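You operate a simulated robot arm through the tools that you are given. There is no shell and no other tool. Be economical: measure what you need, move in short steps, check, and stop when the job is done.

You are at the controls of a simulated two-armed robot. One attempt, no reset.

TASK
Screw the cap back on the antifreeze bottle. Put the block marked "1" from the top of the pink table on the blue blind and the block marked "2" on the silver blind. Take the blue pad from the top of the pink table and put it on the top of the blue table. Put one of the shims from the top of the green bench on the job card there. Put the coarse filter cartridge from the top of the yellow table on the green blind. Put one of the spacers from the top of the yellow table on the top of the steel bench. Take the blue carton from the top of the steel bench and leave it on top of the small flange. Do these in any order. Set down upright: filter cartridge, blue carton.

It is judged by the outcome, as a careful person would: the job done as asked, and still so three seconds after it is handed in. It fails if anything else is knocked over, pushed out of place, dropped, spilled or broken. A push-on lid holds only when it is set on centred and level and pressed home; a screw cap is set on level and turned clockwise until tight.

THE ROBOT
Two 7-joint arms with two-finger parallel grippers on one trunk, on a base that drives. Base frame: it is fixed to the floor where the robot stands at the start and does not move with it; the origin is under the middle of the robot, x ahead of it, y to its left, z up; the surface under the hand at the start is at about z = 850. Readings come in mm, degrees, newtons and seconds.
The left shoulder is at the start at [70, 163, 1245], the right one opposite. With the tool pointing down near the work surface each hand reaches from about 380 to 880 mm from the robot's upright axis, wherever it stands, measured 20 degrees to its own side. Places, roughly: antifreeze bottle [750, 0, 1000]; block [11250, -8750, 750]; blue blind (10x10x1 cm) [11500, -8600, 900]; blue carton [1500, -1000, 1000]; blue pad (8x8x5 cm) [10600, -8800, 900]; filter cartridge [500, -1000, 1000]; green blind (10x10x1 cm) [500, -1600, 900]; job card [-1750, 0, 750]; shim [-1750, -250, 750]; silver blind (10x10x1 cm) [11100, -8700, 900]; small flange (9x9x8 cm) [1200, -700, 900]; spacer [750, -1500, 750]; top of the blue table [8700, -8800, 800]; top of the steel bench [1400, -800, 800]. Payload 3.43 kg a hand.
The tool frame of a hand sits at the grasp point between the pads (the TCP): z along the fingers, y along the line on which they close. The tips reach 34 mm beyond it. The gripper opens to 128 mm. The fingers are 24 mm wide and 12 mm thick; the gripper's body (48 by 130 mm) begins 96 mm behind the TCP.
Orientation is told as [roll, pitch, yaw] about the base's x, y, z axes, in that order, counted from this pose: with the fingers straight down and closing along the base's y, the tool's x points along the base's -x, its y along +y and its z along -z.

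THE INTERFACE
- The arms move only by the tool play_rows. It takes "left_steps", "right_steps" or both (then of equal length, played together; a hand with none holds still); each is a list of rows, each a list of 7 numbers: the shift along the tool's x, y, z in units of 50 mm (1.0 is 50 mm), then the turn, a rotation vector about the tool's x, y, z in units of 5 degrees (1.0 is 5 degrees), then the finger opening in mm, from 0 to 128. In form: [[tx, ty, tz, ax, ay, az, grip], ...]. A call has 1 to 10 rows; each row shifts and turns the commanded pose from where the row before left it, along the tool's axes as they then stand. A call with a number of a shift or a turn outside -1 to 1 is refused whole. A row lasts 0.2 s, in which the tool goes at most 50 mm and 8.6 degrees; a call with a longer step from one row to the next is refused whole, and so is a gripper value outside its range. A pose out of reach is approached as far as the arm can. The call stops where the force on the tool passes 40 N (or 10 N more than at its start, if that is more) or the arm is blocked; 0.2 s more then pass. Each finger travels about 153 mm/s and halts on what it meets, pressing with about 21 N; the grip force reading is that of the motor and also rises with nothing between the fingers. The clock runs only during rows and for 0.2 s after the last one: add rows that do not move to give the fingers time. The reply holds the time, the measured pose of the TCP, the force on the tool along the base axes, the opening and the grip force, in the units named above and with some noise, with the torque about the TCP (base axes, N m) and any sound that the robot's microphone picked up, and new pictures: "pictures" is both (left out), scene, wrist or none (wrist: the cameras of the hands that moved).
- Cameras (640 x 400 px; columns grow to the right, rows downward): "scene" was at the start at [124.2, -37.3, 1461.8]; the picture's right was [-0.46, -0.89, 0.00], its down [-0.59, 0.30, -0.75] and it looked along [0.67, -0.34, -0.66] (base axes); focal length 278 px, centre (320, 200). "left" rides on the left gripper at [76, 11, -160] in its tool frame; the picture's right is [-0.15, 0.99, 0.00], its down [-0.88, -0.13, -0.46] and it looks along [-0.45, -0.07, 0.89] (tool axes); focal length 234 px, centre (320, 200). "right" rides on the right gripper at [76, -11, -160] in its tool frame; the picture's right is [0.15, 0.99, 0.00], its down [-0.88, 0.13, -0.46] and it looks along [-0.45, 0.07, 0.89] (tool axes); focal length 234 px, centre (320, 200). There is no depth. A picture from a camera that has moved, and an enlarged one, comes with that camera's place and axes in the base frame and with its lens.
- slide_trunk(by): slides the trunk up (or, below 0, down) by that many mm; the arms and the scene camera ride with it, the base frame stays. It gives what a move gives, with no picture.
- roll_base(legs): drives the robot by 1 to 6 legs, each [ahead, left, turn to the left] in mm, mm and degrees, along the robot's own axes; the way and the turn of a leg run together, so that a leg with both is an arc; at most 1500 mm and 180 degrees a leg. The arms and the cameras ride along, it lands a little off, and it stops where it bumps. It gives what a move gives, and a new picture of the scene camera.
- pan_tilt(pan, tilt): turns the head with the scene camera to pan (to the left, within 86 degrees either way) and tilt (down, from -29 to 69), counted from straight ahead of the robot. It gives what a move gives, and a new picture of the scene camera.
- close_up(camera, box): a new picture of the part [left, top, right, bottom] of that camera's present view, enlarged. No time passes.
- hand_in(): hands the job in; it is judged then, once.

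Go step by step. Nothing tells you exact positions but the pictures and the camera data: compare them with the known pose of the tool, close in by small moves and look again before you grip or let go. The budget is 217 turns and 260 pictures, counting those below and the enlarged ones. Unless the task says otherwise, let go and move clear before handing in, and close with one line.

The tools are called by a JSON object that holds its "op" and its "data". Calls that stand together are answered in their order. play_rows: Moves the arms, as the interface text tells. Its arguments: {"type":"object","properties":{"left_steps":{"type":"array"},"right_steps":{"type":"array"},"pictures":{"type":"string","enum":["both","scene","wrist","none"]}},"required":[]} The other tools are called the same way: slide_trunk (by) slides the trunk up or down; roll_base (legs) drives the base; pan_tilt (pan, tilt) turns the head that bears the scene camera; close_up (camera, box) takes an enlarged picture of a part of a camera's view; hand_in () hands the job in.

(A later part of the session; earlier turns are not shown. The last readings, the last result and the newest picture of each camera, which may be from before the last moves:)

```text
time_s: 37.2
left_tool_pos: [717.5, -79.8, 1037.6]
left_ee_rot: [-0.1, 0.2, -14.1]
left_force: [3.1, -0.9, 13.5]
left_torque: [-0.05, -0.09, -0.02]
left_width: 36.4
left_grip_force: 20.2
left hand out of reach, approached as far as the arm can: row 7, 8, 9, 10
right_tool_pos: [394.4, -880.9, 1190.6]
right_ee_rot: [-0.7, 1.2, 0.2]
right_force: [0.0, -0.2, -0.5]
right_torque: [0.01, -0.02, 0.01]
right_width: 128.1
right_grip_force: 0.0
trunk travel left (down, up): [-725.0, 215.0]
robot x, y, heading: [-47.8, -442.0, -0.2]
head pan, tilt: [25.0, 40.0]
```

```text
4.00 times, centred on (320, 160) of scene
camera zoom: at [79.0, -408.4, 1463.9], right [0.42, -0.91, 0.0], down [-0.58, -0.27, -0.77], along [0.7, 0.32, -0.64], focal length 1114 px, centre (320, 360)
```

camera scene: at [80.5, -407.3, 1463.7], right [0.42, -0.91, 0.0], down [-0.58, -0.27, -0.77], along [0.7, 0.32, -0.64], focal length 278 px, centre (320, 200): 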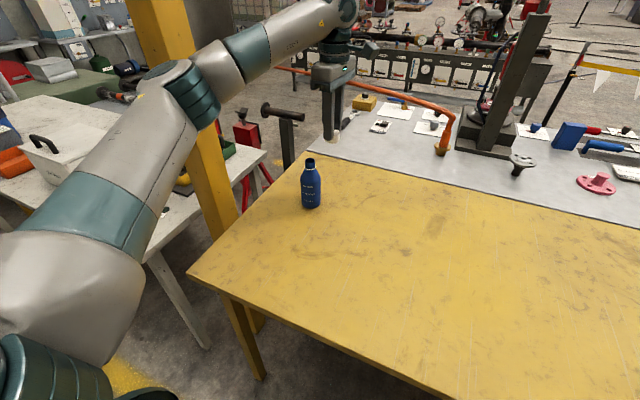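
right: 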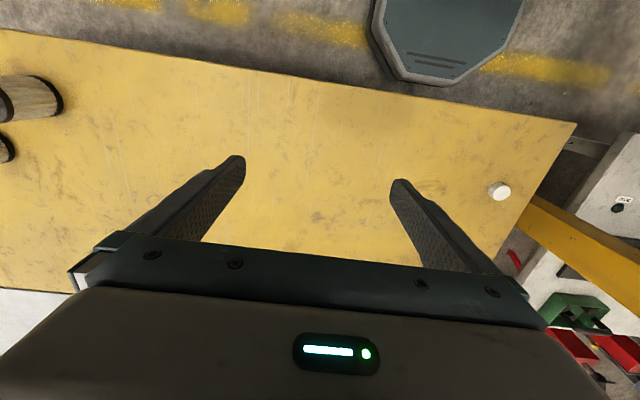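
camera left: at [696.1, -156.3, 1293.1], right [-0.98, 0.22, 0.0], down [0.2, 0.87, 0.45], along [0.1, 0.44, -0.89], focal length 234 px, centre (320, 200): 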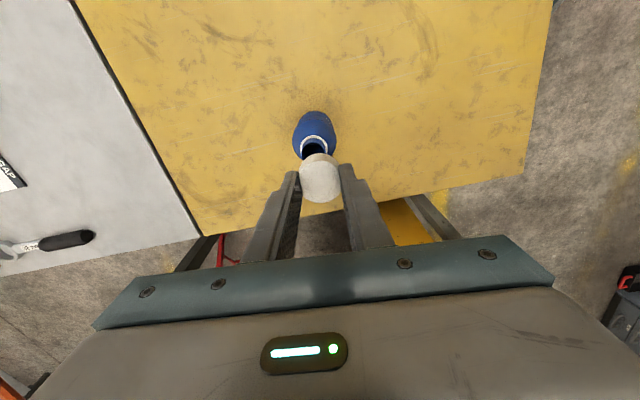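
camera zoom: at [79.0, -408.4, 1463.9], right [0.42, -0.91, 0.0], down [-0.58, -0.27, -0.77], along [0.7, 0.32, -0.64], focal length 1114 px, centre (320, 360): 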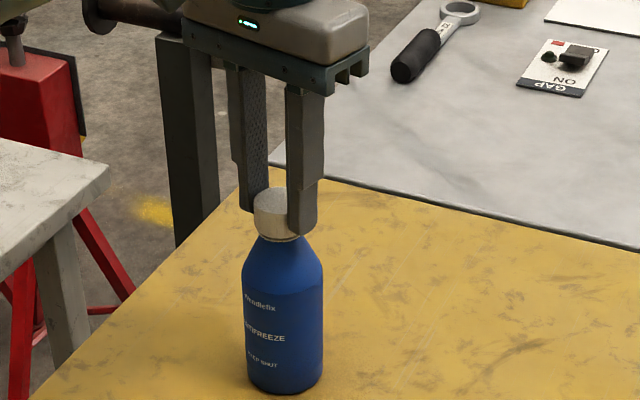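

The wrist has reached its limit at yaw -14. I'll let go, rise, and turn back anticlockwise for a second grip.

{"op": "play_rows", "data": {"left_steps": [[0, 0, -0.1, 0, 0, 0, 40], [0, 0, 0, 0, 0, 0, 70], [0, 0, 0, 0, 0, 0, 70], [0, 0, -0.4, 0, 0, -1, 70], [0, 0, -0.6, 0, 0, -1, 70], [0, 0, 0, 0, 0, -1, 70], [0, 0, 0, 0, 0, -1, 70], [0, 0, 0, 0, 0, -1, 70], [0, 0, 0, 0, 0, -1, 70], [0, 0, 0, 0, 0, -1, 70]], "pictures": "none"}}

{"op": "play_rows", "data": {"left_steps": [[0, 0, 0, 0, 0, -1, 70], [0, 0, 0, 0, 0, -1, 70], [0, 0, 0, 0, 0, -1, 70], [0, 0, 0, 0, 0, -1, 70], [0, 0, 0, 0, 0, -1, 70], [0, 0, 0, 0, 0, -1, 70], [0, 0, 0, 0, 0, -1, 70], [0, 0, 0, 0, 0, -1, 70], [0, 0, 0, 0, 0, -1, 70], [0, 0, 0, 0, 0, -1, 70]], "pictures": "wrist"}}

{"op": "close_up", "data": {"camera": "scene", "box": [280, 110, 360, 210]}}

```text
time_s: 39.4
left_tool_pos: [719.6, -81.7, 1092.1]
left_ee_rot: [0.0, 0.2, 21.1]
left_force: [-1.3, -0.1, 0.4]
left_torque: [-0.02, -0.01, -0.01]
left_width: 69.8
left_grip_force: 0.0
right_tool_pos: [394.0, -880.6, 1191.2]
right_ee_rot: [-0.6, 1.1, 0.1]
right_force: [-0.3, 0.1, 0.1]
right_torque: [0.01, 0.0, 0.03]
right_width: 127.8
right_grip_force: 0.1
trunk travel left (down, up): [-725.0, 215.0]
robot x, y, heading: [-45.6, -446.7, -0.4]
head pan, tilt: [25.0, 40.0]
```

```text
time_s: 41.6
left_tool_pos: [718.6, -80.7, 1091.8]
left_ee_rot: [0.2, 0.1, 71.0]
left_force: [-0.1, -1.0, -0.4]
left_torque: [0.02, 0.01, -0.02]
left_width: 69.8
left_grip_force: 0.2
right_tool_pos: [394.5, -879.9, 1191.0]
right_ee_rot: [-0.6, 1.1, 0.2]
right_force: [-0.3, 0.1, -0.5]
right_torque: [-0.01, -0.02, -0.02]
right_width: 128.1
right_grip_force: 0.1
trunk travel left (down, up): [-725.0, 215.0]
robot x, y, heading: [-49.0, -448.4, -0.5]
head pan, tilt: [25.0, 40.0]
camera left: at [684.6, -148.2, 1251.5], right [-0.89, 0.46, 0.0], down [0.41, 0.79, 0.45], along [0.21, 0.4, -0.89], focal length 234 px, centre (320, 200)
```

left: 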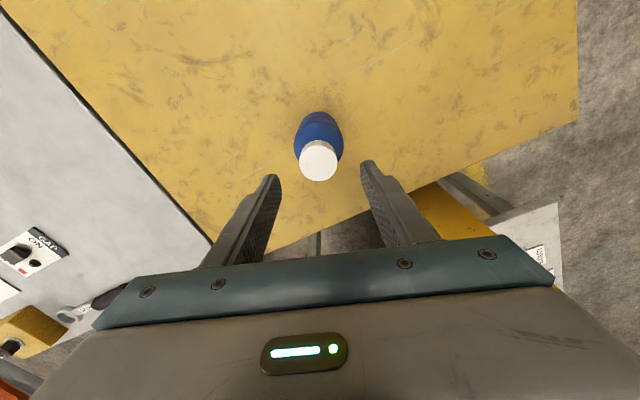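

```text
4.00 times, centred on (320, 160) of scene
camera zoom: at [80.5, -407.3, 1463.7], right [0.42, -0.91, 0.0], down [-0.58, -0.27, -0.77], along [0.7, 0.32, -0.64], focal length 1114 px, centre (320, 360)
```

zoom: 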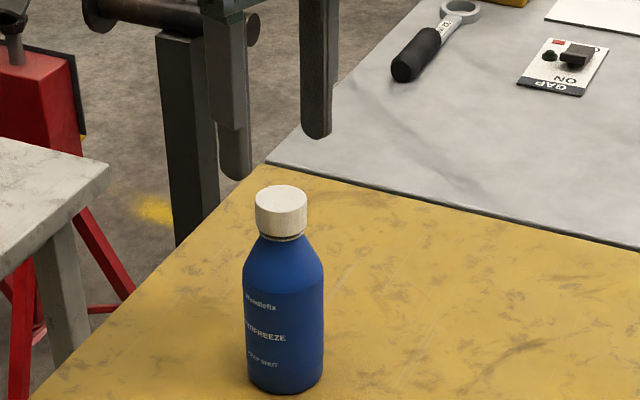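

The cap sits level on the neck, its top at about z = 1025. I'll turn back to yaw 90, lower and grip it again.

{"op": "play_rows", "data": {"left_steps": [[0, 0, 0.1, 0, 0, -1, 70], [0, 0, 0.1, 0, 0, -1, 70], [0, 0, 0.2, 0, 0, -1, 70], [0, 0, 0.2, 0, 0, -1, 70], [0.02, 0, 0.2, 0, 0, -1, 60], [0, 0, 0.16, 0, 0, -1, 60], [0, 0, 0, 0, 0, 0, 45], [0, 0, 0, 0, 0, 0, 20], [0, 0, 0, 0, 0, 0, 20]], "pictures": "none"}}

{"op": "close_up", "data": {"camera": "left", "box": [270, 100, 370, 220]}}

```text
time_s: 43.6
left_tool_pos: [718.7, -81.0, 1043.8]
left_ee_rot: [0.3, 0.0, 101.0]
left_force: [0.4, -0.4, -0.3]
left_torque: [0.02, -0.12, -0.02]
left_width: 32.8
left_grip_force: 21.3
right_tool_pos: [395.6, -880.1, 1190.0]
right_ee_rot: [-0.7, 1.2, 0.1]
right_force: [-0.3, 0.9, 0.5]
right_torque: [0.01, -0.01, 0.01]
right_width: 128.0
right_grip_force: 0.1
trunk travel left (down, up): [-725.0, 215.0]
robot x, y, heading: [-44.5, -440.7, -0.1]
head pan, tilt: [25.0, 40.0]
```

```text
3.33 times, centred on (320, 160) of left
camera zoom: at [723.1, -157.8, 1203.7], right [-1.0, -0.04, 0.0], down [-0.04, 0.89, 0.45], along [-0.02, 0.45, -0.89], focal length 781 px, centre (320, 333)
```

zoom: 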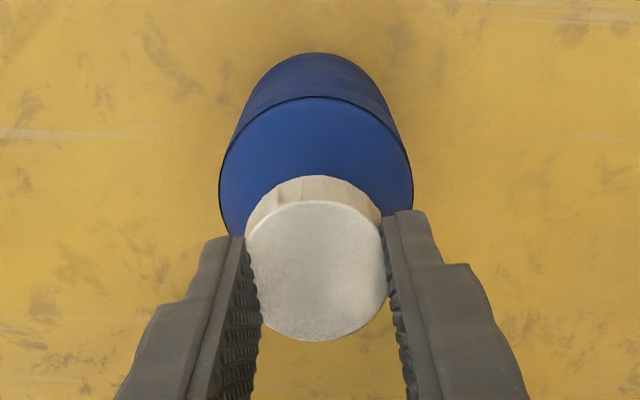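

The grip is good at yaw 101. I'll press lightly and turn clockwise 50°, then look.

{"op": "play_rows", "data": {"left_steps": [[0, 0, 0.03, 0, 0, 1, 20], [0, 0, 0.02, 0, 0, 1, 20], [0, 0, 0, 0, 0, 1, 20], [0, 0, 0, 0, 0, 1, 20], [0, 0, 0, 0, 0, 1, 20], [0, 0, 0, 0, 0, 1, 20], [0, 0, 0, 0, 0, 1, 20], [0, 0, 0, 0, 0, 1, 20], [0, 0, 0, 0, 0, 1, 20], [0, 0, 0, 0, 0, 1, 20]], "pictures": "none"}}

{"op": "close_up", "data": {"camera": "scene", "box": [280, 110, 360, 210]}}

{"op": "play_rows", "data": {"left_steps": [[0, 0, 0, 0, 0, 1, 20], [0, 0, 0, 0, 0, 1, 20], [0, 0, 0, 0, 0, 1, 20], [0, 0, 0, 0, 0, 1, 20], [0, 0, 0, 0, 0, 1, 20], [0, 0, 0, 0, 0, 1, 20], [0, 0, 0, 0, 0, 1, 20], [0, 0, 0, 0, 0, 1, 20], [0, 0, 0, 0, 0, 1, 20], [0, 0, 0, 0, 0, 1, 20]], "pictures": "none"}}

{"op": "close_up", "data": {"camera": "scene", "box": [280, 110, 360, 210]}}

```text
time_s: 45.8
left_tool_pos: [718.6, -82.2, 1042.0]
left_ee_rot: [0.1, 0.0, 50.9]
left_force: [2.3, 1.2, 9.9]
left_torque: [0.02, -0.15, 0.01]
left_width: 32.7
left_grip_force: 21.0
right_tool_pos: [394.0, -880.1, 1190.4]
right_ee_rot: [-0.7, 1.1, 0.2]
right_force: [-0.1, 0.4, 0.1]
right_torque: [-0.04, -0.05, 0.0]
right_width: 128.0
right_grip_force: 0.0
trunk travel left (down, up): [-725.0, 215.0]
robot x, y, heading: [-46.2, -445.0, -0.0]
head pan, tilt: [25.0, 40.0]
```

```text
4.00 times, centred on (320, 160) of scene
camera zoom: at [79.5, -407.7, 1463.8], right [0.42, -0.91, 0.0], down [-0.58, -0.27, -0.77], along [0.7, 0.32, -0.64], focal length 1114 px, centre (320, 360)
```

zoom: 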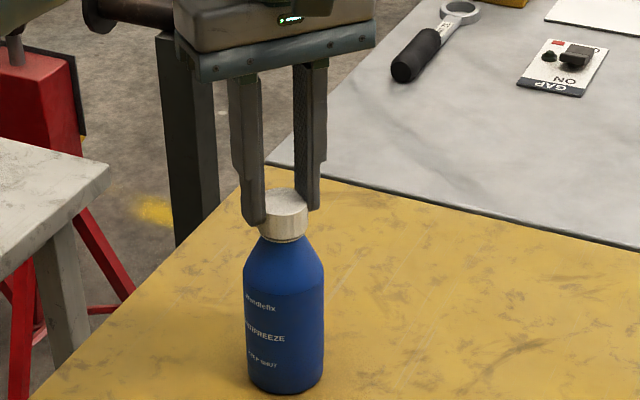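

```text
time_s: 48.0
left_tool_pos: [719.3, -80.7, 1041.9]
left_ee_rot: [0.1, 0.3, 0.9]
left_force: [-1.5, -0.9, 0.5]
left_torque: [-0.14, 0.17, -0.01]
left_width: 32.3
left_grip_force: 21.0
right_tool_pos: [395.6, -881.2, 1190.3]
right_ee_rot: [-0.6, 1.1, 0.2]
right_force: [0.1, 0.4, -0.1]
right_torque: [0.02, 0.03, 0.01]
right_width: 127.9
right_grip_force: 0.1
trunk travel left (down, up): [-725.0, 215.0]
robot x, y, heading: [-40.1, -444.0, -0.3]
head pan, tilt: [25.0, 40.0]
```

```text
4.00 times, centred on (320, 160) of scene
camera zoom: at [80.1, -407.4, 1463.7], right [0.42, -0.91, 0.0], down [-0.58, -0.27, -0.77], along [0.7, 0.32, -0.64], focal length 1114 px, centre (320, 360)
```

zoom: 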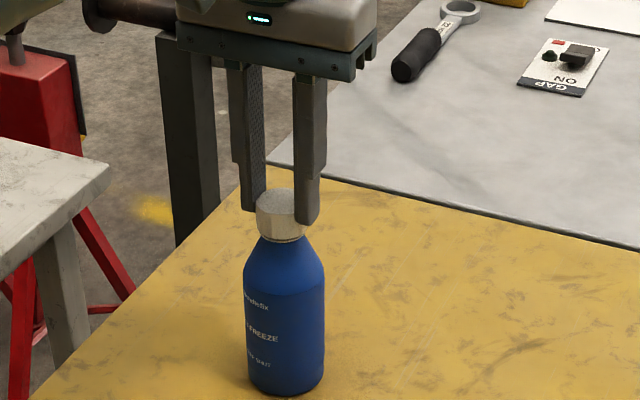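

The cap is drawing down on the thread, since the push force dropped as it turned. I'll regrip and repeat with more downward push.

{"op": "play_rows", "data": {"left_steps": [[0, 0, 0, 0, 0, 0, 70], [0, 0, 0, 0, 0, 0, 70], [0, 0, -0.5, 0, 0, -1, 70], [0, 0, -0.3, 0, 0, -1, 70], [0, 0, 0, 0, 0, -1, 70], [0, 0, 0, 0, 0, -1, 70], [0, 0, 0, 0, 0, -1, 70], [0, 0, 0, 0, 0, -1, 70], [0, 0, 0, 0, 0, -1, 70], [0, 0, 0, 0, 0, -1, 70]], "pictures": "none"}}

{"op": "play_rows", "data": {"left_steps": [[0, 0, 0, 0, 0, -1, 70], [0, 0, 0, 0, 0, -1, 70], [0, 0, 0, 0, 0, -1, 70], [0, 0, 0, 0, 0, -1, 70], [0, 0, 0, 0, 0, -1, 70], [0, 0, 0, 0, 0, -1, 70], [0, 0, 0, 0, 0, -1, 70], [0, 0, 0, 0, 0, -1, 70], [0, 0, 0, 0, 0, -1, 70], [0, 0, 0, 0, 0, -1, 70]], "pictures": "none"}}

{"op": "play_rows", "data": {"left_steps": [[0, 0, 0.3, 0, 0, -1, 70], [0.01, 0, 0.3, 0, 0, -1, 70], [0, 0, 0.2, 0, 0, 0, 60], [0, 0, 0, 0, 0, 0, 40], [0, 0, 0, 0, 0, 0, 20], [0, 0, 0, 0, 0, 0, 20]], "pictures": "none"}}

{"op": "play_rows", "data": {"left_steps": [[0, 0, 0.04, 0, 0, 1, 20], [0, 0, 0.03, 0, 0, 1, 20], [0, 0, 0.01, 0, 0, 1, 20], [0, 0, 0, 0, 0, 1, 20], [0, 0, 0.01, 0, 0, 1, 20], [0, 0, 0, 0, 0, 1, 20], [0, 0, 0.01, 0, 0, 1, 20], [0, 0, 0, 0, 0, 1, 20], [0, 0, 0.01, 0, 0, 1, 20], [0, 0, 0, 0, 0, 1, 20]], "pictures": "none"}}

{"op": "close_up", "data": {"camera": "scene", "box": [280, 110, 360, 210]}}

```text
time_s: 50.2
left_tool_pos: [719.7, -81.5, 1081.3]
left_ee_rot: [0.1, 0.2, 41.0]
left_force: [-0.1, 0.4, 0.4]
left_torque: [-0.03, 0.01, -0.02]
left_width: 70.0
left_grip_force: 0.0
right_tool_pos: [395.8, -880.0, 1190.4]
right_ee_rot: [-0.7, 1.1, 0.2]
right_force: [-0.3, -0.6, -0.1]
right_torque: [0.0, -0.01, 0.0]
right_width: 128.0
right_grip_force: 0.0
trunk travel left (down, up): [-725.0, 215.0]
robot x, y, heading: [-44.8, -442.2, 0.2]
head pan, tilt: [25.0, 40.0]
```

```text
time_s: 52.4
left_tool_pos: [719.8, -82.4, 1082.3]
left_ee_rot: [0.2, 0.2, 91.1]
left_force: [-0.6, -0.7, -0.4]
left_torque: [0.0, -0.03, 0.0]
left_width: 70.1
left_grip_force: 0.0
right_tool_pos: [395.6, -882.3, 1191.9]
right_ee_rot: [-0.7, 1.1, 0.2]
right_force: [-0.5, -0.5, 0.3]
right_torque: [-0.01, -0.02, 0.02]
right_width: 128.0
right_grip_force: 0.1
trunk travel left (down, up): [-725.0, 215.0]
robot x, y, heading: [-43.6, -442.8, -0.1]
head pan, tilt: [25.0, 40.0]
```

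```text
time_s: 53.8
left_tool_pos: [718.6, -82.3, 1042.0]
left_ee_rot: [0.2, 0.0, 101.0]
left_force: [-0.4, -0.8, 0.0]
left_torque: [0.01, 0.01, 0.0]
left_width: 36.6
left_grip_force: 21.5
right_tool_pos: [395.2, -881.4, 1190.3]
right_ee_rot: [-0.7, 1.0, 0.2]
right_force: [0.2, -1.1, 0.2]
right_torque: [-0.01, -0.01, 0.0]
right_width: 127.9
right_grip_force: 0.0
trunk travel left (down, up): [-725.0, 215.0]
robot x, y, heading: [-46.1, -444.3, -0.3]
head pan, tilt: [25.0, 40.0]
```

```text
time_s: 56.0
left_tool_pos: [716.8, -83.1, 1037.8]
left_ee_rot: [-0.1, 0.0, 51.0]
left_force: [4.5, 2.9, 26.9]
left_torque: [0.11, -0.16, -0.02]
left_width: 36.4
left_grip_force: 20.9
right_tool_pos: [392.7, -881.6, 1191.3]
right_ee_rot: [-0.8, 0.9, 0.2]
right_force: [0.5, -1.4, 0.0]
right_torque: [-0.03, -0.02, -0.01]
right_width: 128.0
right_grip_force: 0.0
trunk travel left (down, up): [-725.0, 215.0]
robot x, y, heading: [-44.7, -443.8, 0.0]
head pan, tilt: [25.0, 40.0]
```

```text
4.00 times, centred on (320, 160) of scene
camera zoom: at [77.4, -408.6, 1464.2], right [0.42, -0.91, 0.0], down [-0.58, -0.27, -0.77], along [0.7, 0.32, -0.64], focal length 1114 px, centre (320, 360)
```

zoom: 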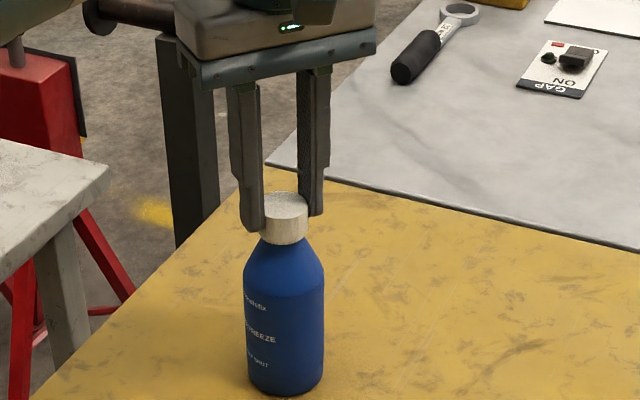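

The cap is clearly lower now and the ring is hidden. I'll continue the turn.

{"op": "play_rows", "data": {"left_steps": [[0, 0, 0, 0, 0, 1, 20], [0, 0, 0, 0, 0, 1, 20], [0, 0, 0, 0, 0, 1, 20], [0, 0, 0, 0, 0, 1, 20], [0, 0, 0, 0, 0, 1, 20], [0, 0, 0, 0, 0, 1, 20], [0, 0, 0, 0, 0, 1, 20], [0, 0, 0, 0, 0, 1, 20], [0, 0, 0, 0, 0, 1, 20], [0, 0, 0, 0, 0, 1, 20]], "pictures": "none"}}

{"op": "close_up", "data": {"camera": "scene", "box": [280, 110, 360, 210]}}

```text
time_s: 58.2
left_tool_pos: [718.5, -81.9, 1037.4]
left_ee_rot: [0.0, 0.1, 1.0]
left_force: [3.0, 0.0, 16.6]
left_torque: [0.1, -0.02, -0.02]
left_width: 36.4
left_grip_force: 20.9
right_tool_pos: [395.3, -881.8, 1190.2]
right_ee_rot: [-0.7, 1.1, 0.2]
right_force: [-0.1, 0.6, 0.7]
right_torque: [0.01, 0.0, 0.0]
right_width: 128.4
right_grip_force: 0.1
trunk travel left (down, up): [-725.0, 215.0]
robot x, y, heading: [-50.1, -447.6, -0.3]
head pan, tilt: [25.0, 40.0]
```

```text
4.00 times, centred on (320, 160) of scene
camera zoom: at [78.6, -408.3, 1463.9], right [0.42, -0.91, 0.0], down [-0.58, -0.27, -0.77], along [0.7, 0.32, -0.64], focal length 1114 px, centre (320, 360)
```

zoom: 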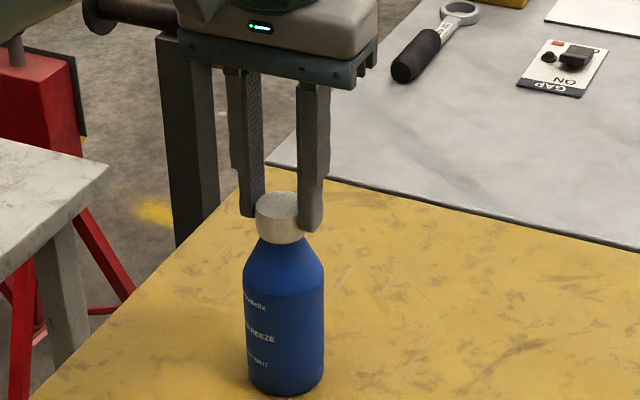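

The torque is still near zero, so the cap isn't tight yet. I'll run another cycle with a slightly higher grip.

{"op": "play_rows", "data": {"left_steps": [[0, 0, -0.1, 0, 0, 0, 70], [0, 0, 0, 0, 0, 0, 70], [0, 0, -0.5, 0, 0, -1, 70], [0, 0, -0.3, 0, 0, -1, 70], [0, 0, 0, 0, 0, -1, 70], [0, 0, 0, 0, 0, -1, 70], [0, 0, 0, 0, 0, -1, 70], [0, 0, 0, 0, 0, -1, 70], [0, 0, 0, 0, 0, -1, 70], [0, 0, 0, 0, 0, -1, 70]], "pictures": "none"}}

{"op": "close_up", "data": {"camera": "scene", "box": [280, 110, 360, 210]}}

{"op": "play_rows", "data": {"left_steps": [[0, 0, 0, 0, 0, -1, 70], [0, 0, 0, 0, 0, -1, 70], [0, 0, 0, 0, 0, -1, 70], [0, 0, 0, 0, 0, -1, 70], [0, 0, 0, 0, 0, -1, 70], [0, 0, 0, 0, 0, -1, 70], [0, 0, 0, 0, 0, -1, 70], [0, 0, 0, 0, 0, -1, 70], [0, 0, 0, 0, 0, -1, 70], [0, 0, 0, 0, 0, -1, 70]], "pictures": "wrist"}}

```text
time_s: 60.4
left_tool_pos: [719.8, -82.6, 1080.7]
left_ee_rot: [0.0, 0.2, 41.0]
left_force: [-0.5, 0.4, -0.1]
left_torque: [0.02, -0.04, 0.01]
left_width: 69.9
left_grip_force: 0.1
right_tool_pos: [395.3, -881.2, 1191.0]
right_ee_rot: [-0.7, 1.1, 0.2]
right_force: [0.8, -0.1, 0.3]
right_torque: [-0.01, 0.05, 0.01]
right_width: 128.0
right_grip_force: 0.1
trunk travel left (down, up): [-725.0, 215.0]
robot x, y, heading: [-45.0, -446.3, 0.1]
head pan, tilt: [25.0, 40.0]
```

```text
4.00 times, centred on (320, 160) of scene
camera zoom: at [80.5, -407.3, 1463.7], right [0.42, -0.91, 0.0], down [-0.58, -0.27, -0.77], along [0.7, 0.32, -0.64], focal length 1114 px, centre (320, 360)
```

zoom: 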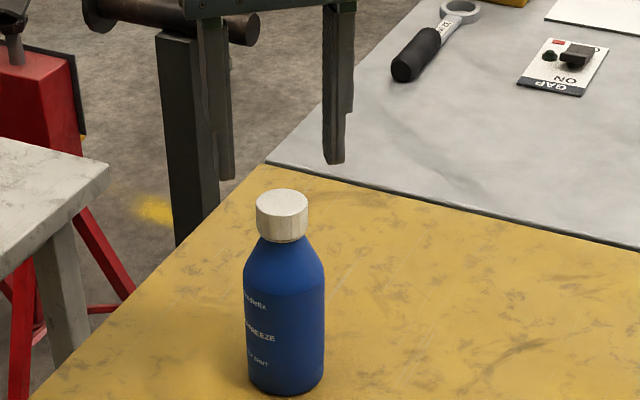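

```text
time_s: 62.6
left_tool_pos: [719.1, -82.3, 1081.4]
left_ee_rot: [0.3, 0.0, 91.2]
left_force: [-0.3, 0.4, 0.6]
left_torque: [0.02, 0.02, -0.02]
left_width: 70.1
left_grip_force: 0.1
right_tool_pos: [394.3, -880.7, 1190.6]
right_ee_rot: [-0.7, 1.1, 0.2]
right_force: [0.1, 0.3, 0.4]
right_torque: [0.0, -0.01, 0.0]
right_width: 128.0
right_grip_force: 0.0
trunk travel left (down, up): [-725.0, 215.0]
robot x, y, heading: [-45.3, -440.5, -0.2]
head pan, tilt: [25.0, 40.0]
camera left: at [710.2, -157.8, 1240.5], right [-0.99, 0.13, 0.0], down [0.12, 0.88, 0.45], along [0.06, 0.45, -0.89], focal length 234 px, centre (320, 200)
```

left: 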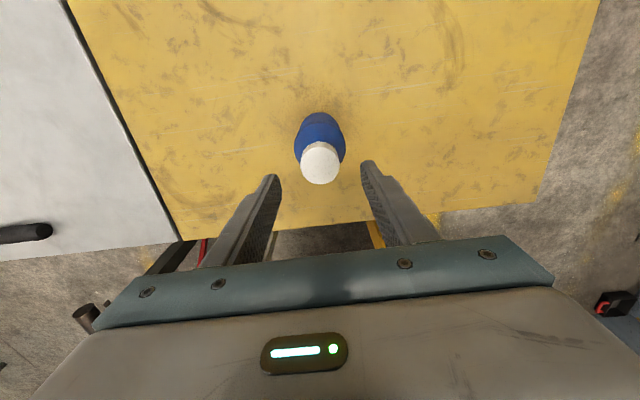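

The cap has come down about 2 mm further and its rim is nearly on the shoulder. I'll grip higher to stay off the ring and turn again.

{"op": "play_rows", "data": {"left_steps": [[0, 0, 0.3, 0, 0, -1, 70], [0.0, 0, 0.3, 0, 0, -1, 70], [0, 0, 0.12, 0, 0, 0, 60], [0, 0, 0, 0, 0, 0, 40], [0, 0, 0, 0, 0, 0, 15], [0, 0, 0, 0, 0, 0, 15]], "pictures": "none"}}

{"op": "play_rows", "data": {"left_steps": [[0, 0, 0.02, 0, 0, 1, 15], [0, 0, 0.02, 0, 0, 1, 15], [0, 0, 0.01, 0, 0, 1, 15], [0, 0, 0, 0, 0, 1, 15], [0, 0, 0, 0, 0, 1, 15], [0, 0, 0, 0, 0, 1, 15], [0, 0, 0, 0, 0, 1, 15], [0, 0, 0, 0, 0, 1, 15], [0, 0, 0, 0, 0, 1, 15], [0, 0, 0, 0, 0, 1, 15]], "pictures": "none"}}

{"op": "play_rows", "data": {"left_steps": [[0, 0, 0, 0, 0, 1, 15], [0, 0, 0, 0, 0, 1, 15], [0, 0, 0, 0, 0, 1, 15], [0, 0, 0, 0, 0, 1, 15], [0, 0, 0, 0, 0, 1, 15], [0, 0, 0, 0, 0, 1, 15], [0, 0, 0, 0, 0, 1, 15], [0, 0, 0, 0, 0, 1, 15], [0, 0, 0, 0, 0, 1, 15], [0, 0, 0, 0, 0, 1, 15]], "pictures": "none"}}

{"op": "close_up", "data": {"camera": "scene", "box": [280, 110, 360, 210]}}

```text
time_s: 64.0
left_tool_pos: [719.8, -82.1, 1045.3]
left_ee_rot: [0.2, 0.1, 101.1]
left_force: [-0.1, -0.6, -0.4]
left_torque: [-0.04, -0.03, 0.02]
left_width: 32.8
left_grip_force: 20.8
right_tool_pos: [395.0, -880.4, 1190.5]
right_ee_rot: [-0.7, 1.1, 0.2]
right_force: [-0.9, 0.4, -0.3]
right_torque: [0.03, 0.01, 0.01]
right_width: 128.1
right_grip_force: 0.1
trunk travel left (down, up): [-725.0, 215.0]
robot x, y, heading: [-46.1, -444.7, -0.3]
head pan, tilt: [25.0, 40.0]
```

```text
time_s: 66.2
left_tool_pos: [718.5, -81.6, 1042.2]
left_ee_rot: [0.1, 0.1, 51.0]
left_force: [-1.4, -0.1, 8.9]
left_torque: [0.03, 0.0, 0.09]
left_width: 32.7
left_grip_force: 21.0
right_tool_pos: [394.0, -880.5, 1191.9]
right_ee_rot: [-0.7, 1.1, 0.2]
right_force: [0.3, -0.3, 0.0]
right_torque: [-0.01, 0.0, -0.01]
right_width: 128.1
right_grip_force: 0.1
trunk travel left (down, up): [-725.0, 215.0]
robot x, y, heading: [-44.1, -442.7, -0.2]
head pan, tilt: [25.0, 40.0]
```

```text
time_s: 68.4
left_tool_pos: [718.3, -82.0, 1042.0]
left_ee_rot: [0.1, 0.2, 0.9]
left_force: [-0.4, -0.4, 4.8]
left_torque: [-0.02, 0.01, 0.1]
left_width: 32.8
left_grip_force: 20.9
right_tool_pos: [394.7, -881.0, 1190.6]
right_ee_rot: [-0.6, 1.1, 0.2]
right_force: [0.7, -0.4, 0.3]
right_torque: [-0.01, -0.01, -0.02]
right_width: 128.1
right_grip_force: 0.1
trunk travel left (down, up): [-725.0, 215.0]
robot x, y, heading: [-46.8, -442.5, -0.1]
head pan, tilt: [25.0, 40.0]
```

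```text
4.00 times, centred on (320, 160) of scene
camera zoom: at [79.7, -407.7, 1463.8], right [0.42, -0.91, 0.0], down [-0.58, -0.27, -0.77], along [0.7, 0.32, -0.64], focal length 1114 px, centre (320, 360)
```

zoom: 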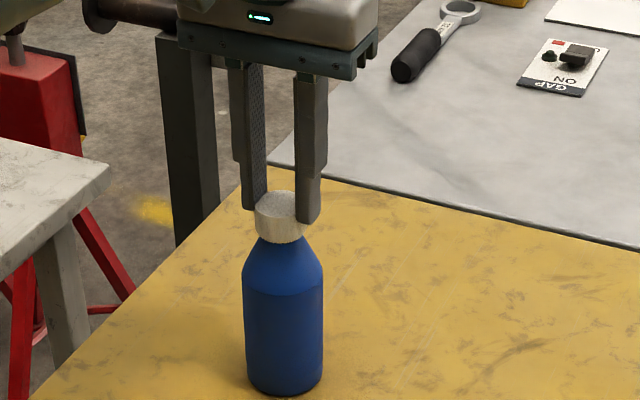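

Now the bottle turns together with the cap at 0.1 N·m, so the cap is close to tight. One more pass with a firmer push should nip it up properly.

{"op": "play_rows", "data": {"left_steps": [[0, 0, -0.06, 0, 0, 0, 70], [0, 0, 0, 0, 0, 0, 70], [0, 0, -0.5, 0, 0, -1, 70], [0, 0, -0.3, 0, 0, -1, 70], [0, 0, 0, 0, 0, -1, 70], [0, 0, 0, 0, 0, -1, 70], [0, 0, 0, 0, 0, -1, 70], [0, 0, 0, 0, 0, -1, 70], [0, 0, 0, 0, 0, -1, 70], [0, 0, 0, 0, 0, -1, 70]], "pictures": "none"}}

{"op": "play_rows", "data": {"left_steps": [[0, 0, 0.3, 0, 0, -1, 70], [0.0, 0, 0.3, 0, 0, -1, 70], [0, 0, 0.12, 0, 0, -1, 60], [0, 0, 0, 0, 0, 0, 40], [0, 0, 0, 0, 0, 0, 15], [0, 0, 0, 0, 0, 0, 15]], "pictures": "none"}}

{"op": "play_rows", "data": {"left_steps": [[0, 0, 0.06, 0, 0, 0, 15], [0, 0, 0.06, 0, 0, 0, 15], [0, 0, 0.03, 0, 0, 1, 15], [0, 0, 0.01, 0, 0, 1, 15], [0, 0, 0.01, 0, 0, 1, 15], [0, 0, 0, 0, 0, 1, 15], [0, 0, 0, 0, 0, 1, 15]], "pictures": "none"}}

{"op": "close_up", "data": {"camera": "scene", "box": [280, 110, 360, 210]}}

```text
time_s: 70.6
left_tool_pos: [720.4, -81.5, 1085.2]
left_ee_rot: [0.1, 0.2, 41.0]
left_force: [-0.4, -0.9, 0.1]
left_torque: [-0.03, 0.01, 0.03]
left_width: 70.2
left_grip_force: 0.1
right_tool_pos: [395.3, -880.9, 1191.7]
right_ee_rot: [-0.7, 1.1, 0.1]
right_force: [0.0, 0.6, 0.2]
right_torque: [0.01, -0.01, 0.0]
right_width: 128.0
right_grip_force: 0.0
trunk travel left (down, up): [-725.0, 215.0]
robot x, y, heading: [-47.3, -441.9, -0.2]
head pan, tilt: [25.0, 40.0]
```

```text
time_s: 72.0
left_tool_pos: [719.0, -82.1, 1049.8]
left_ee_rot: [0.1, 0.2, 56.0]
left_force: [-1.0, 0.6, -0.5]
left_torque: [0.0, 0.03, 0.01]
left_width: 32.9
left_grip_force: 20.1
right_tool_pos: [395.1, -881.2, 1191.1]
right_ee_rot: [-0.7, 1.2, 0.2]
right_force: [0.6, 0.3, -0.6]
right_torque: [0.02, 0.03, -0.01]
right_width: 128.1
right_grip_force: 0.0
trunk travel left (down, up): [-725.0, 215.0]
robot x, y, heading: [-49.4, -445.8, -0.1]
head pan, tilt: [25.0, 40.0]
```

```text
time_s: 73.6
left_tool_pos: [716.6, -82.7, 1043.6]
left_ee_rot: [0.0, 0.1, 30.8]
left_force: [-1.6, -1.0, 20.8]
left_torque: [-0.02, 0.02, 0.24]
left_width: 36.4
left_grip_force: 20.8
right_tool_pos: [392.8, -882.1, 1191.7]
right_ee_rot: [-0.8, 1.0, 0.2]
right_force: [0.3, -1.1, 0.2]
right_torque: [0.0, -0.02, 0.01]
right_width: 128.3
right_grip_force: 0.1
trunk travel left (down, up): [-725.0, 215.0]
robot x, y, heading: [-48.0, -444.9, -0.3]
head pan, tilt: [25.0, 40.0]
```

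```text
4.00 times, centred on (320, 160) of scene
camera zoom: at [77.1, -408.7, 1464.1], right [0.42, -0.91, 0.0], down [-0.58, -0.27, -0.77], along [0.7, 0.32, -0.64], focal length 1114 px, centre (320, 360)
```

zoom: 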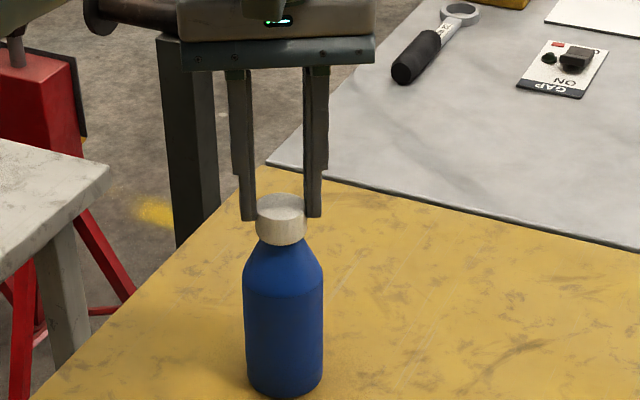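

The cap now resists at 0.24 N·m with the bottle held by friction, so it is tight. I'll let go, rise and look over the right side of the yellow table.

{"op": "play_rows", "data": {"left_steps": [[0, 0, -0.1, 0, 0, 0, 70], [0, 0, 0, 0, 0, 0, 80], [0, 0, -0.5, 0, 0, 0, 80], [0, 0, -1, 0, 0, 0, 80], [0, 0, -1, 0, 0, 0, 80], [0, 0.5, -1, 0, 0, 0, 80], [0, 0.8, -0.5, 0, 0, 0, 80], [0, 0.8, 0, 0, 0, 0, 80], [0, 0.8, 0, 0, 0, 0, 80], [0, 0.5, 0, 0, 0, 0, 80]], "pictures": "none"}}

{"op": "close_up", "data": {"camera": "scene", "box": [280, 110, 360, 210]}}

{"op": "pan_tilt", "data": {"pan": -30, "tilt": 40}}

```text
refused: row 6 steps farther than a row can; nothing moved
```

```text
4.00 times, centred on (320, 160) of scene
camera zoom: at [77.1, -408.7, 1464.1], right [0.42, -0.91, 0.0], down [-0.58, -0.27, -0.77], along [0.7, 0.32, -0.64], focal length 1114 px, centre (320, 360)
```

zoom: 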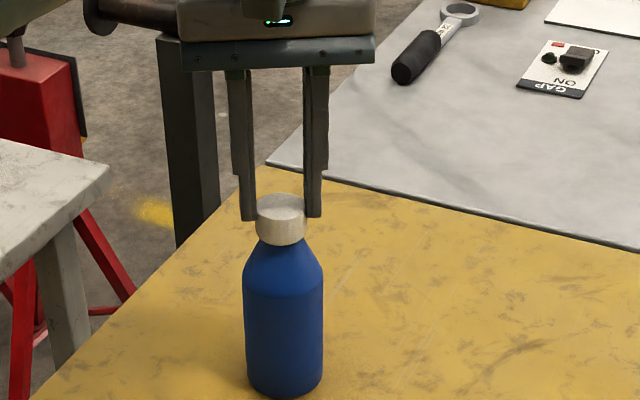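

```text
time_s: 74.9
left_tool_pos: [716.7, -82.3, 1042.9]
left_ee_rot: [0.0, 0.1, 31.0]
left_force: [-3.1, 0.3, 15.1]
left_torque: [0.02, 0.16, 0.0]
left_width: 36.3
left_grip_force: 20.7
right_tool_pos: [394.2, -882.4, 1191.9]
right_ee_rot: [-0.7, 1.0, 0.2]
right_force: [0.0, -0.6, 0.3]
right_torque: [-0.01, -0.04, 0.02]
right_width: 127.9
right_grip_force: 0.0
trunk travel left (down, up): [-725.0, 215.0]
robot x, y, heading: [-46.6, -448.5, -0.2]
head pan, tilt: [-30.0, 40.0]
camera scene: at [73.8, -486.6, 1464.0], right [-0.5, -0.86, 0.0], down [-0.55, 0.32, -0.77], along [0.66, -0.38, -0.64], focal length 278 px, centre (320, 200)
```

scene: 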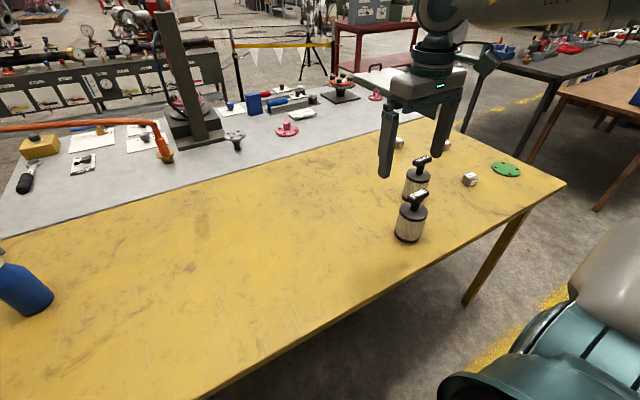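

The resisting torque has relaxed, so I'll give it one more clockwise nudge to check tightness before letting go.

{"op": "play_rows", "data": {"left_steps": [[0, 0, 0.02, 0, 0, 1, 15], [0, 0, 0, 0, 0, 1, 15], [0, 0, 0, 0, 0, 1, 15], [0, 0, 0, 0, 0, 1, 15], [0, 0, 0, 0, 0, 1, 15]], "pictures": "wrist"}}

```text
time_s: 76.1
left_tool_pos: [717.1, -83.8, 1042.0]
left_ee_rot: [0.0, 0.1, 5.9]
left_force: [-0.5, 0.2, 18.1]
left_torque: [0.02, -0.05, 0.29]
left_width: 36.6
left_grip_force: 21.0
right_tool_pos: [393.7, -882.0, 1191.6]
right_ee_rot: [-0.6, 1.0, 0.2]
right_force: [0.0, -0.4, 0.2]
right_torque: [0.02, 0.01, -0.01]
right_width: 128.1
right_grip_force: 0.1
trunk travel left (down, up): [-725.0, 215.0]
robot x, y, heading: [-48.8, -446.0, -0.2]
head pan, tilt: [-30.0, 40.0]
camera left: at [641.2, -79.7, 1201.9], right [0.04, 1.0, 0.0], down [0.89, -0.04, 0.45], along [0.45, -0.02, -0.89], focal length 234 px, centre (320, 200)
```

left: 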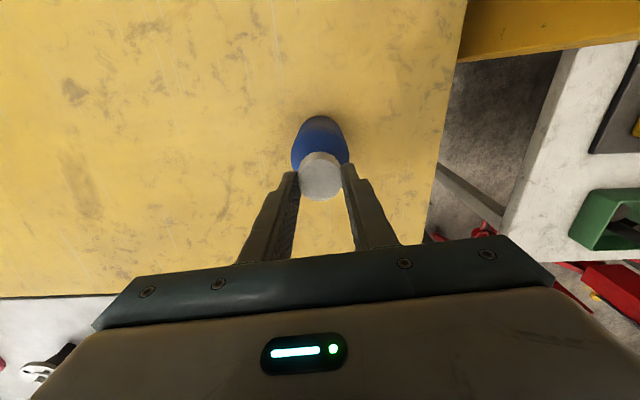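

It resists at 0.29 N·m, so the cap is tight. I'll let go and withdraw upward and back.

{"op": "play_rows", "data": {"left_steps": [[0, 0, -0.1, 0, 0, 0, 60], [0, 0, 0, 0, 0, 0, 80], [0, 0, 0, 0, 0, 0, 80], [0, 0, -0.5, 0, 0, 0, 80], [0, 0, -0.9, 0, 0, 0, 80], [0, 0, -0.9, 0, 0, 0, 80], [0.4, 0, -0.8, 0, 0, 0, 80], [0.8, 0, -0.4, 0, 0, 0, 80], [0.9, 0, 0, 0, 0, 0, 80], [0.7, 0, 0, 0, 0, 0, 80]], "pictures": "scene"}}

{"op": "close_up", "data": {"camera": "scene", "box": [350, 110, 590, 260]}}

```text
time_s: 78.3
left_tool_pos: [578.5, -97.1, 1222.7]
left_ee_rot: [-0.1, 0.2, 5.9]
left_force: [-0.3, 0.5, -0.4]
left_torque: [-0.01, -0.02, -0.02]
left_width: 79.9
left_grip_force: 0.1
right_tool_pos: [394.5, -880.0, 1190.4]
right_ee_rot: [-0.7, 1.0, 0.2]
right_force: [0.7, -0.2, -0.3]
right_torque: [0.03, -0.04, 0.01]
right_width: 128.1
right_grip_force: 0.0
trunk travel left (down, up): [-725.0, 215.0]
robot x, y, heading: [-45.0, -444.8, -0.4]
head pan, tilt: [-30.0, 40.0]
camera scene: at [75.3, -485.4, 1463.9], right [-0.5, -0.86, 0.0], down [-0.55, 0.32, -0.77], along [0.66, -0.39, -0.64], focal length 278 px, centre (320, 200)
```

scene: 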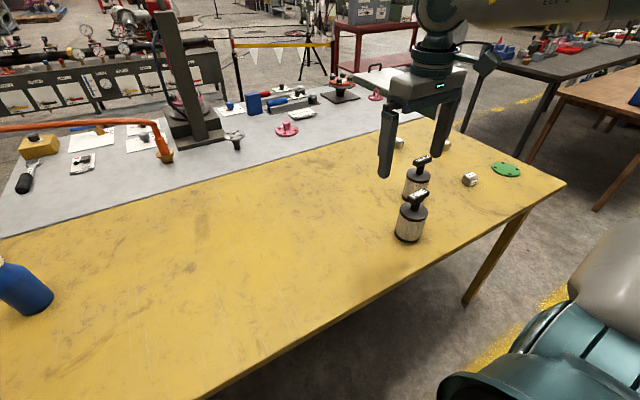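

```text
2.67 times, centred on (470, 185) of scene
camera zoom: at [75.3, -485.4, 1463.9], right [-0.5, -0.86, 0.0], down [-0.55, 0.32, -0.77], along [0.66, -0.39, -0.64], focal length 742 px, centre (-80, 240)
```

zoom: 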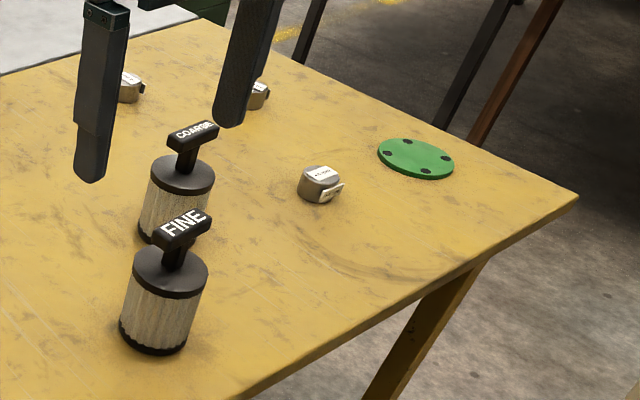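

The coarse filter is near [550, -1131], the green blind near [496, -1572], and three spacers stand around. I'll drive right so the right hand can reach both filter and blind.

{"op": "roll_base", "data": {"legs": [[0, -705, 0.3]]}}

{"op": "pan_tilt", "data": {"pan": -15, "tilt": 50}}

```text
time_s: 82.2
left_tool_pos: [578.8, -797.2, 1221.4]
left_ee_rot: [-0.1, 0.3, 7.0]
left_force: [-0.6, -0.2, -0.9]
left_torque: [0.03, 0.05, 0.01]
left_width: 80.2
left_grip_force: 0.0
right_tool_pos: [406.4, -1582.7, 1190.8]
right_ee_rot: [-0.8, 1.1, 1.1]
right_force: [-0.4, 0.6, -0.1]
right_torque: [-0.03, 0.0, 0.0]
right_width: 128.0
right_grip_force: 0.1
trunk travel left (down, up): [-725.0, 215.0]
robot x, y, heading: [-44.8, -1154.4, 0.7]
head pan, tilt: [-30.0, 40.0]
camera scene: at [80.6, -1193.1, 1463.8], right [-0.49, -0.87, 0.0], down [-0.56, 0.31, -0.77], along [0.67, -0.37, -0.64], focal length 278 px, centre (320, 200)
```

scene: 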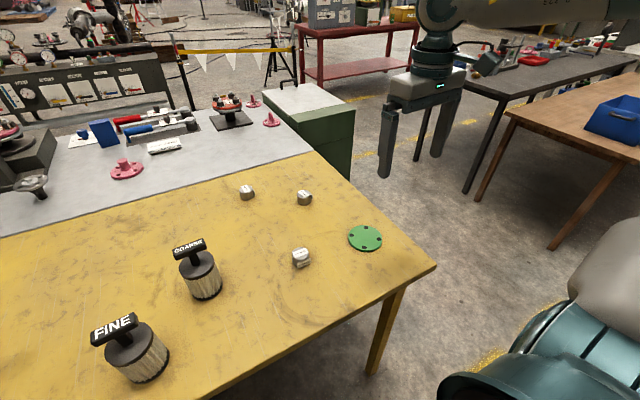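

```text
time_s: 82.9
left_tool_pos: [577.8, -797.2, 1221.5]
left_ee_rot: [0.0, 0.2, 6.9]
left_force: [0.5, -0.6, -0.5]
left_torque: [0.04, 0.01, 0.0]
left_width: 80.0
left_grip_force: 0.1
right_tool_pos: [405.8, -1584.3, 1190.3]
right_ee_rot: [-0.7, 1.1, 1.2]
right_force: [-0.4, -0.7, -0.5]
right_torque: [-0.01, -0.01, 0.02]
right_width: 128.1
right_grip_force: 0.1
trunk travel left (down, up): [-725.0, 215.0]
robot x, y, heading: [-45.7, -1154.9, 0.9]
head pan, tilt: [-15.0, 50.0]
camera scene: at [81.0, -1171.5, 1449.6], right [-0.25, -0.97, 0.0], down [-0.74, 0.19, -0.64], along [0.62, -0.16, -0.77], focal length 278 px, centre (320, 200)
```

scene: 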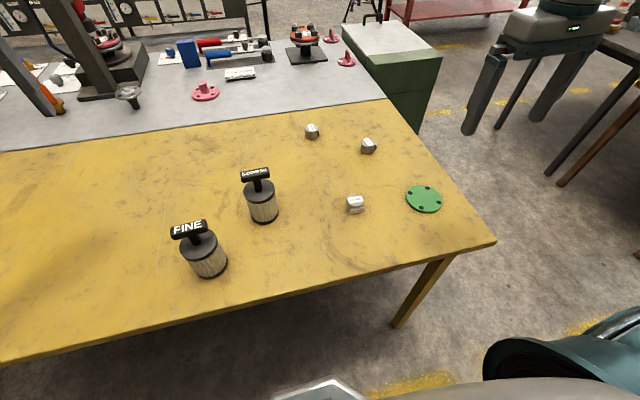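

The coarse filter stands at about [547, -1141] with its T-bar along y, and its body is about 75 mm wide. I'll take the body between the fingers with the hand as it is oriented now, first moving over it.

{"op": "play_rows", "data": {"right_steps": [[-0.2, 0.5, 0, 0, 0, 0, 128], [-0.3, 0.9, 0, 0, 0, 0, 128], [-0.3, 0.9, 0, 0, 0, 0, 128], [-0.3, 0.9, 0, 0, 0, 0, 128], [-0.3, 0.9, 0, 0, 0, 0, 128], [-0.3, 0.9, 0, 0, 0, 0, 128], [-0.3, 0.9, 0, 0, 0, 0, 128], [-0.3, 0.9, 0, 0, 0, 0, 128], [-0.3, 0.9, 0, 0, 0, 0, 128], [-0.3, 0.8, 0, 0, 0, 0, 128]], "pictures": "none"}}

{"op": "play_rows", "data": {"right_steps": [[0, 0.2, 0, 0, 0, 0, 128], [0, 0, 0.4, 0, 0, 0, 128], [0, 0, 0.4, 0, 0, 0, 128], [0, 0, 0, 0, 0, 0, 128], [0, 0, 0, 0, 0, 0, 128]], "pictures": "both"}}

```text
time_s: 85.1
left_tool_pos: [578.1, -795.9, 1219.0]
left_ee_rot: [0.0, 0.3, 7.0]
left_force: [0.3, -0.6, 0.2]
left_torque: [0.04, -0.01, -0.04]
left_width: 80.1
left_grip_force: 0.0
right_tool_pos: [501.2, -1286.4, 1184.4]
right_ee_rot: [-0.7, 1.2, 1.2]
right_force: [1.0, 0.6, 0.3]
right_torque: [-0.01, 0.02, 0.02]
right_width: 128.0
right_grip_force: 0.0
right hand out of reach, approached as far as the arm can: row 8, 9, 10
trunk travel left (down, up): [-725.0, 215.0]
robot x, y, heading: [-44.4, -1154.1, 0.8]
head pan, tilt: [-15.0, 50.0]
```

```text
time_s: 86.3
left_tool_pos: [578.2, -796.3, 1221.7]
left_ee_rot: [0.0, 0.2, 7.0]
left_force: [0.2, 0.4, -0.1]
left_torque: [-0.04, -0.01, 0.01]
left_width: 80.0
left_grip_force: 0.0
right_tool_pos: [499.2, -1286.4, 1144.3]
right_ee_rot: [-0.7, 1.1, 1.3]
right_force: [0.1, -0.4, 0.0]
right_torque: [0.0, -0.03, 0.03]
right_width: 128.1
right_grip_force: 0.1
right hand out of reach, approached as far as the arm can: row 1
trunk travel left (down, up): [-725.0, 215.0]
robot x, y, heading: [-43.0, -1155.2, 1.0]
head pan, tilt: [-15.0, 50.0]
camera scene: at [81.1, -1171.0, 1449.6], right [-0.25, -0.97, 0.0], down [-0.74, 0.19, -0.64], along [0.62, -0.16, -0.77], focal length 278 px, centre (320, 200)
camera right: at [427.1, -1298.3, 1305.9], right [-0.17, 0.99, -0.01], down [0.89, 0.15, 0.44], along [0.43, 0.06, -0.9], focal length 234 px, centre (320, 200)
```

scene: 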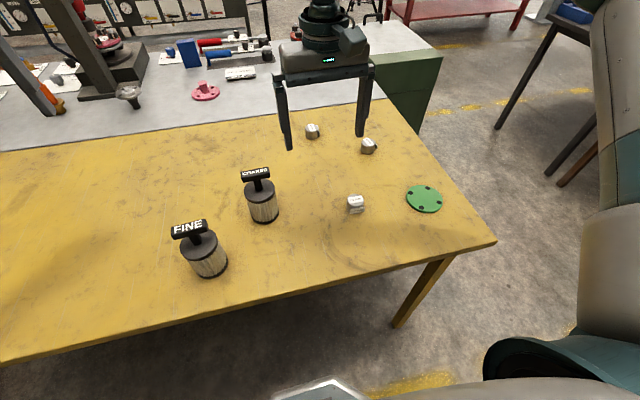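
right: 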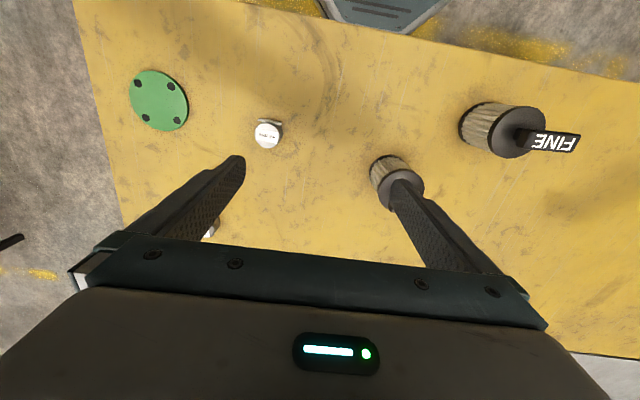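

The right hand can't cross the midline that far. I'll move the base 150 mm left so the filter is comfortably reachable.

{"op": "roll_base", "data": {"legs": [[0, 150, -0.9]]}}

{"op": "play_rows", "data": {"right_steps": [[-0.3, 0, 0, -0.14, -0.22, 0, 128], [-0.5, 0, 0, 0, 0, 0, 128], [-0.2, 0, 0, 0, 0, 0, 128], [0, 0, 0.3, 0, 0, 0, 128], [0, 0, 0, 0, 0, 0, 128]], "pictures": "wrist"}}

```text
time_s: 87.7
left_tool_pos: [582.1, -657.2, 1221.8]
left_ee_rot: [0.0, 0.2, 5.9]
left_force: [-0.3, -0.4, -1.4]
left_torque: [0.04, 0.03, 0.02]
left_width: 79.9
left_grip_force: 0.1
right_tool_pos: [496.4, -1147.9, 1144.3]
right_ee_rot: [-0.7, 1.0, 0.2]
right_force: [0.3, -0.6, -0.5]
right_torque: [0.0, -0.02, -0.02]
right_width: 128.0
right_grip_force: 0.1
trunk travel left (down, up): [-725.0, 215.0]
robot x, y, heading: [-42.0, -1005.3, -0.6]
head pan, tilt: [-15.0, 50.0]
camera scene: at [80.0, -1024.8, 1449.5], right [-0.26, -0.97, 0.0], down [-0.74, 0.2, -0.64], along [0.62, -0.17, -0.77], focal length 278 px, centre (320, 200)
```

scene: 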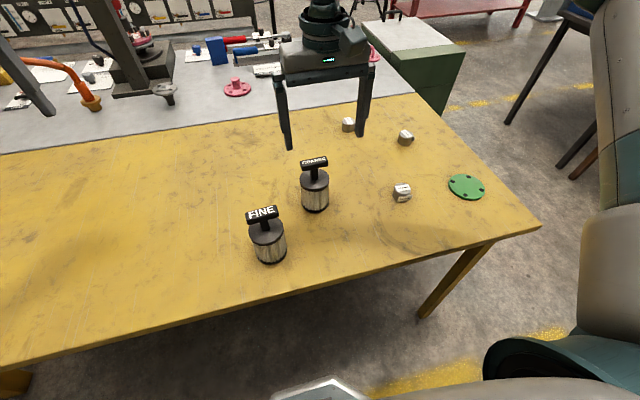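

```text
time_s: 88.9
left_tool_pos: [582.7, -657.1, 1222.2]
left_ee_rot: [0.0, 0.2, 6.0]
left_force: [-0.3, -0.2, -0.4]
left_torque: [0.0, -0.02, 0.02]
left_width: 79.9
left_grip_force: 0.0
right_tool_pos: [538.2, -1159.2, 1130.5]
right_ee_rot: [0.1, 0.0, 0.2]
right_force: [0.0, -0.1, -0.1]
right_torque: [0.02, -0.03, 0.01]
right_width: 127.8
right_grip_force: 0.1
right hand out of reach, approached as far as the arm can: row 2, 3
trunk travel left (down, up): [-725.0, 215.0]
robot x, y, heading: [-44.7, -1001.4, -0.1]
head pan, tilt: [-15.0, 50.0]
camera right: at [463.3, -1171.4, 1289.5], right [-0.15, 0.99, 0.0], down [0.88, 0.13, 0.46], along [0.45, 0.07, -0.89], focal length 234 px, centre (320, 200)
```

right: 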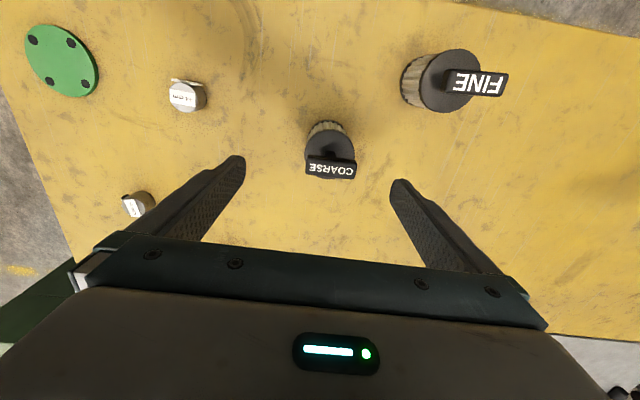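

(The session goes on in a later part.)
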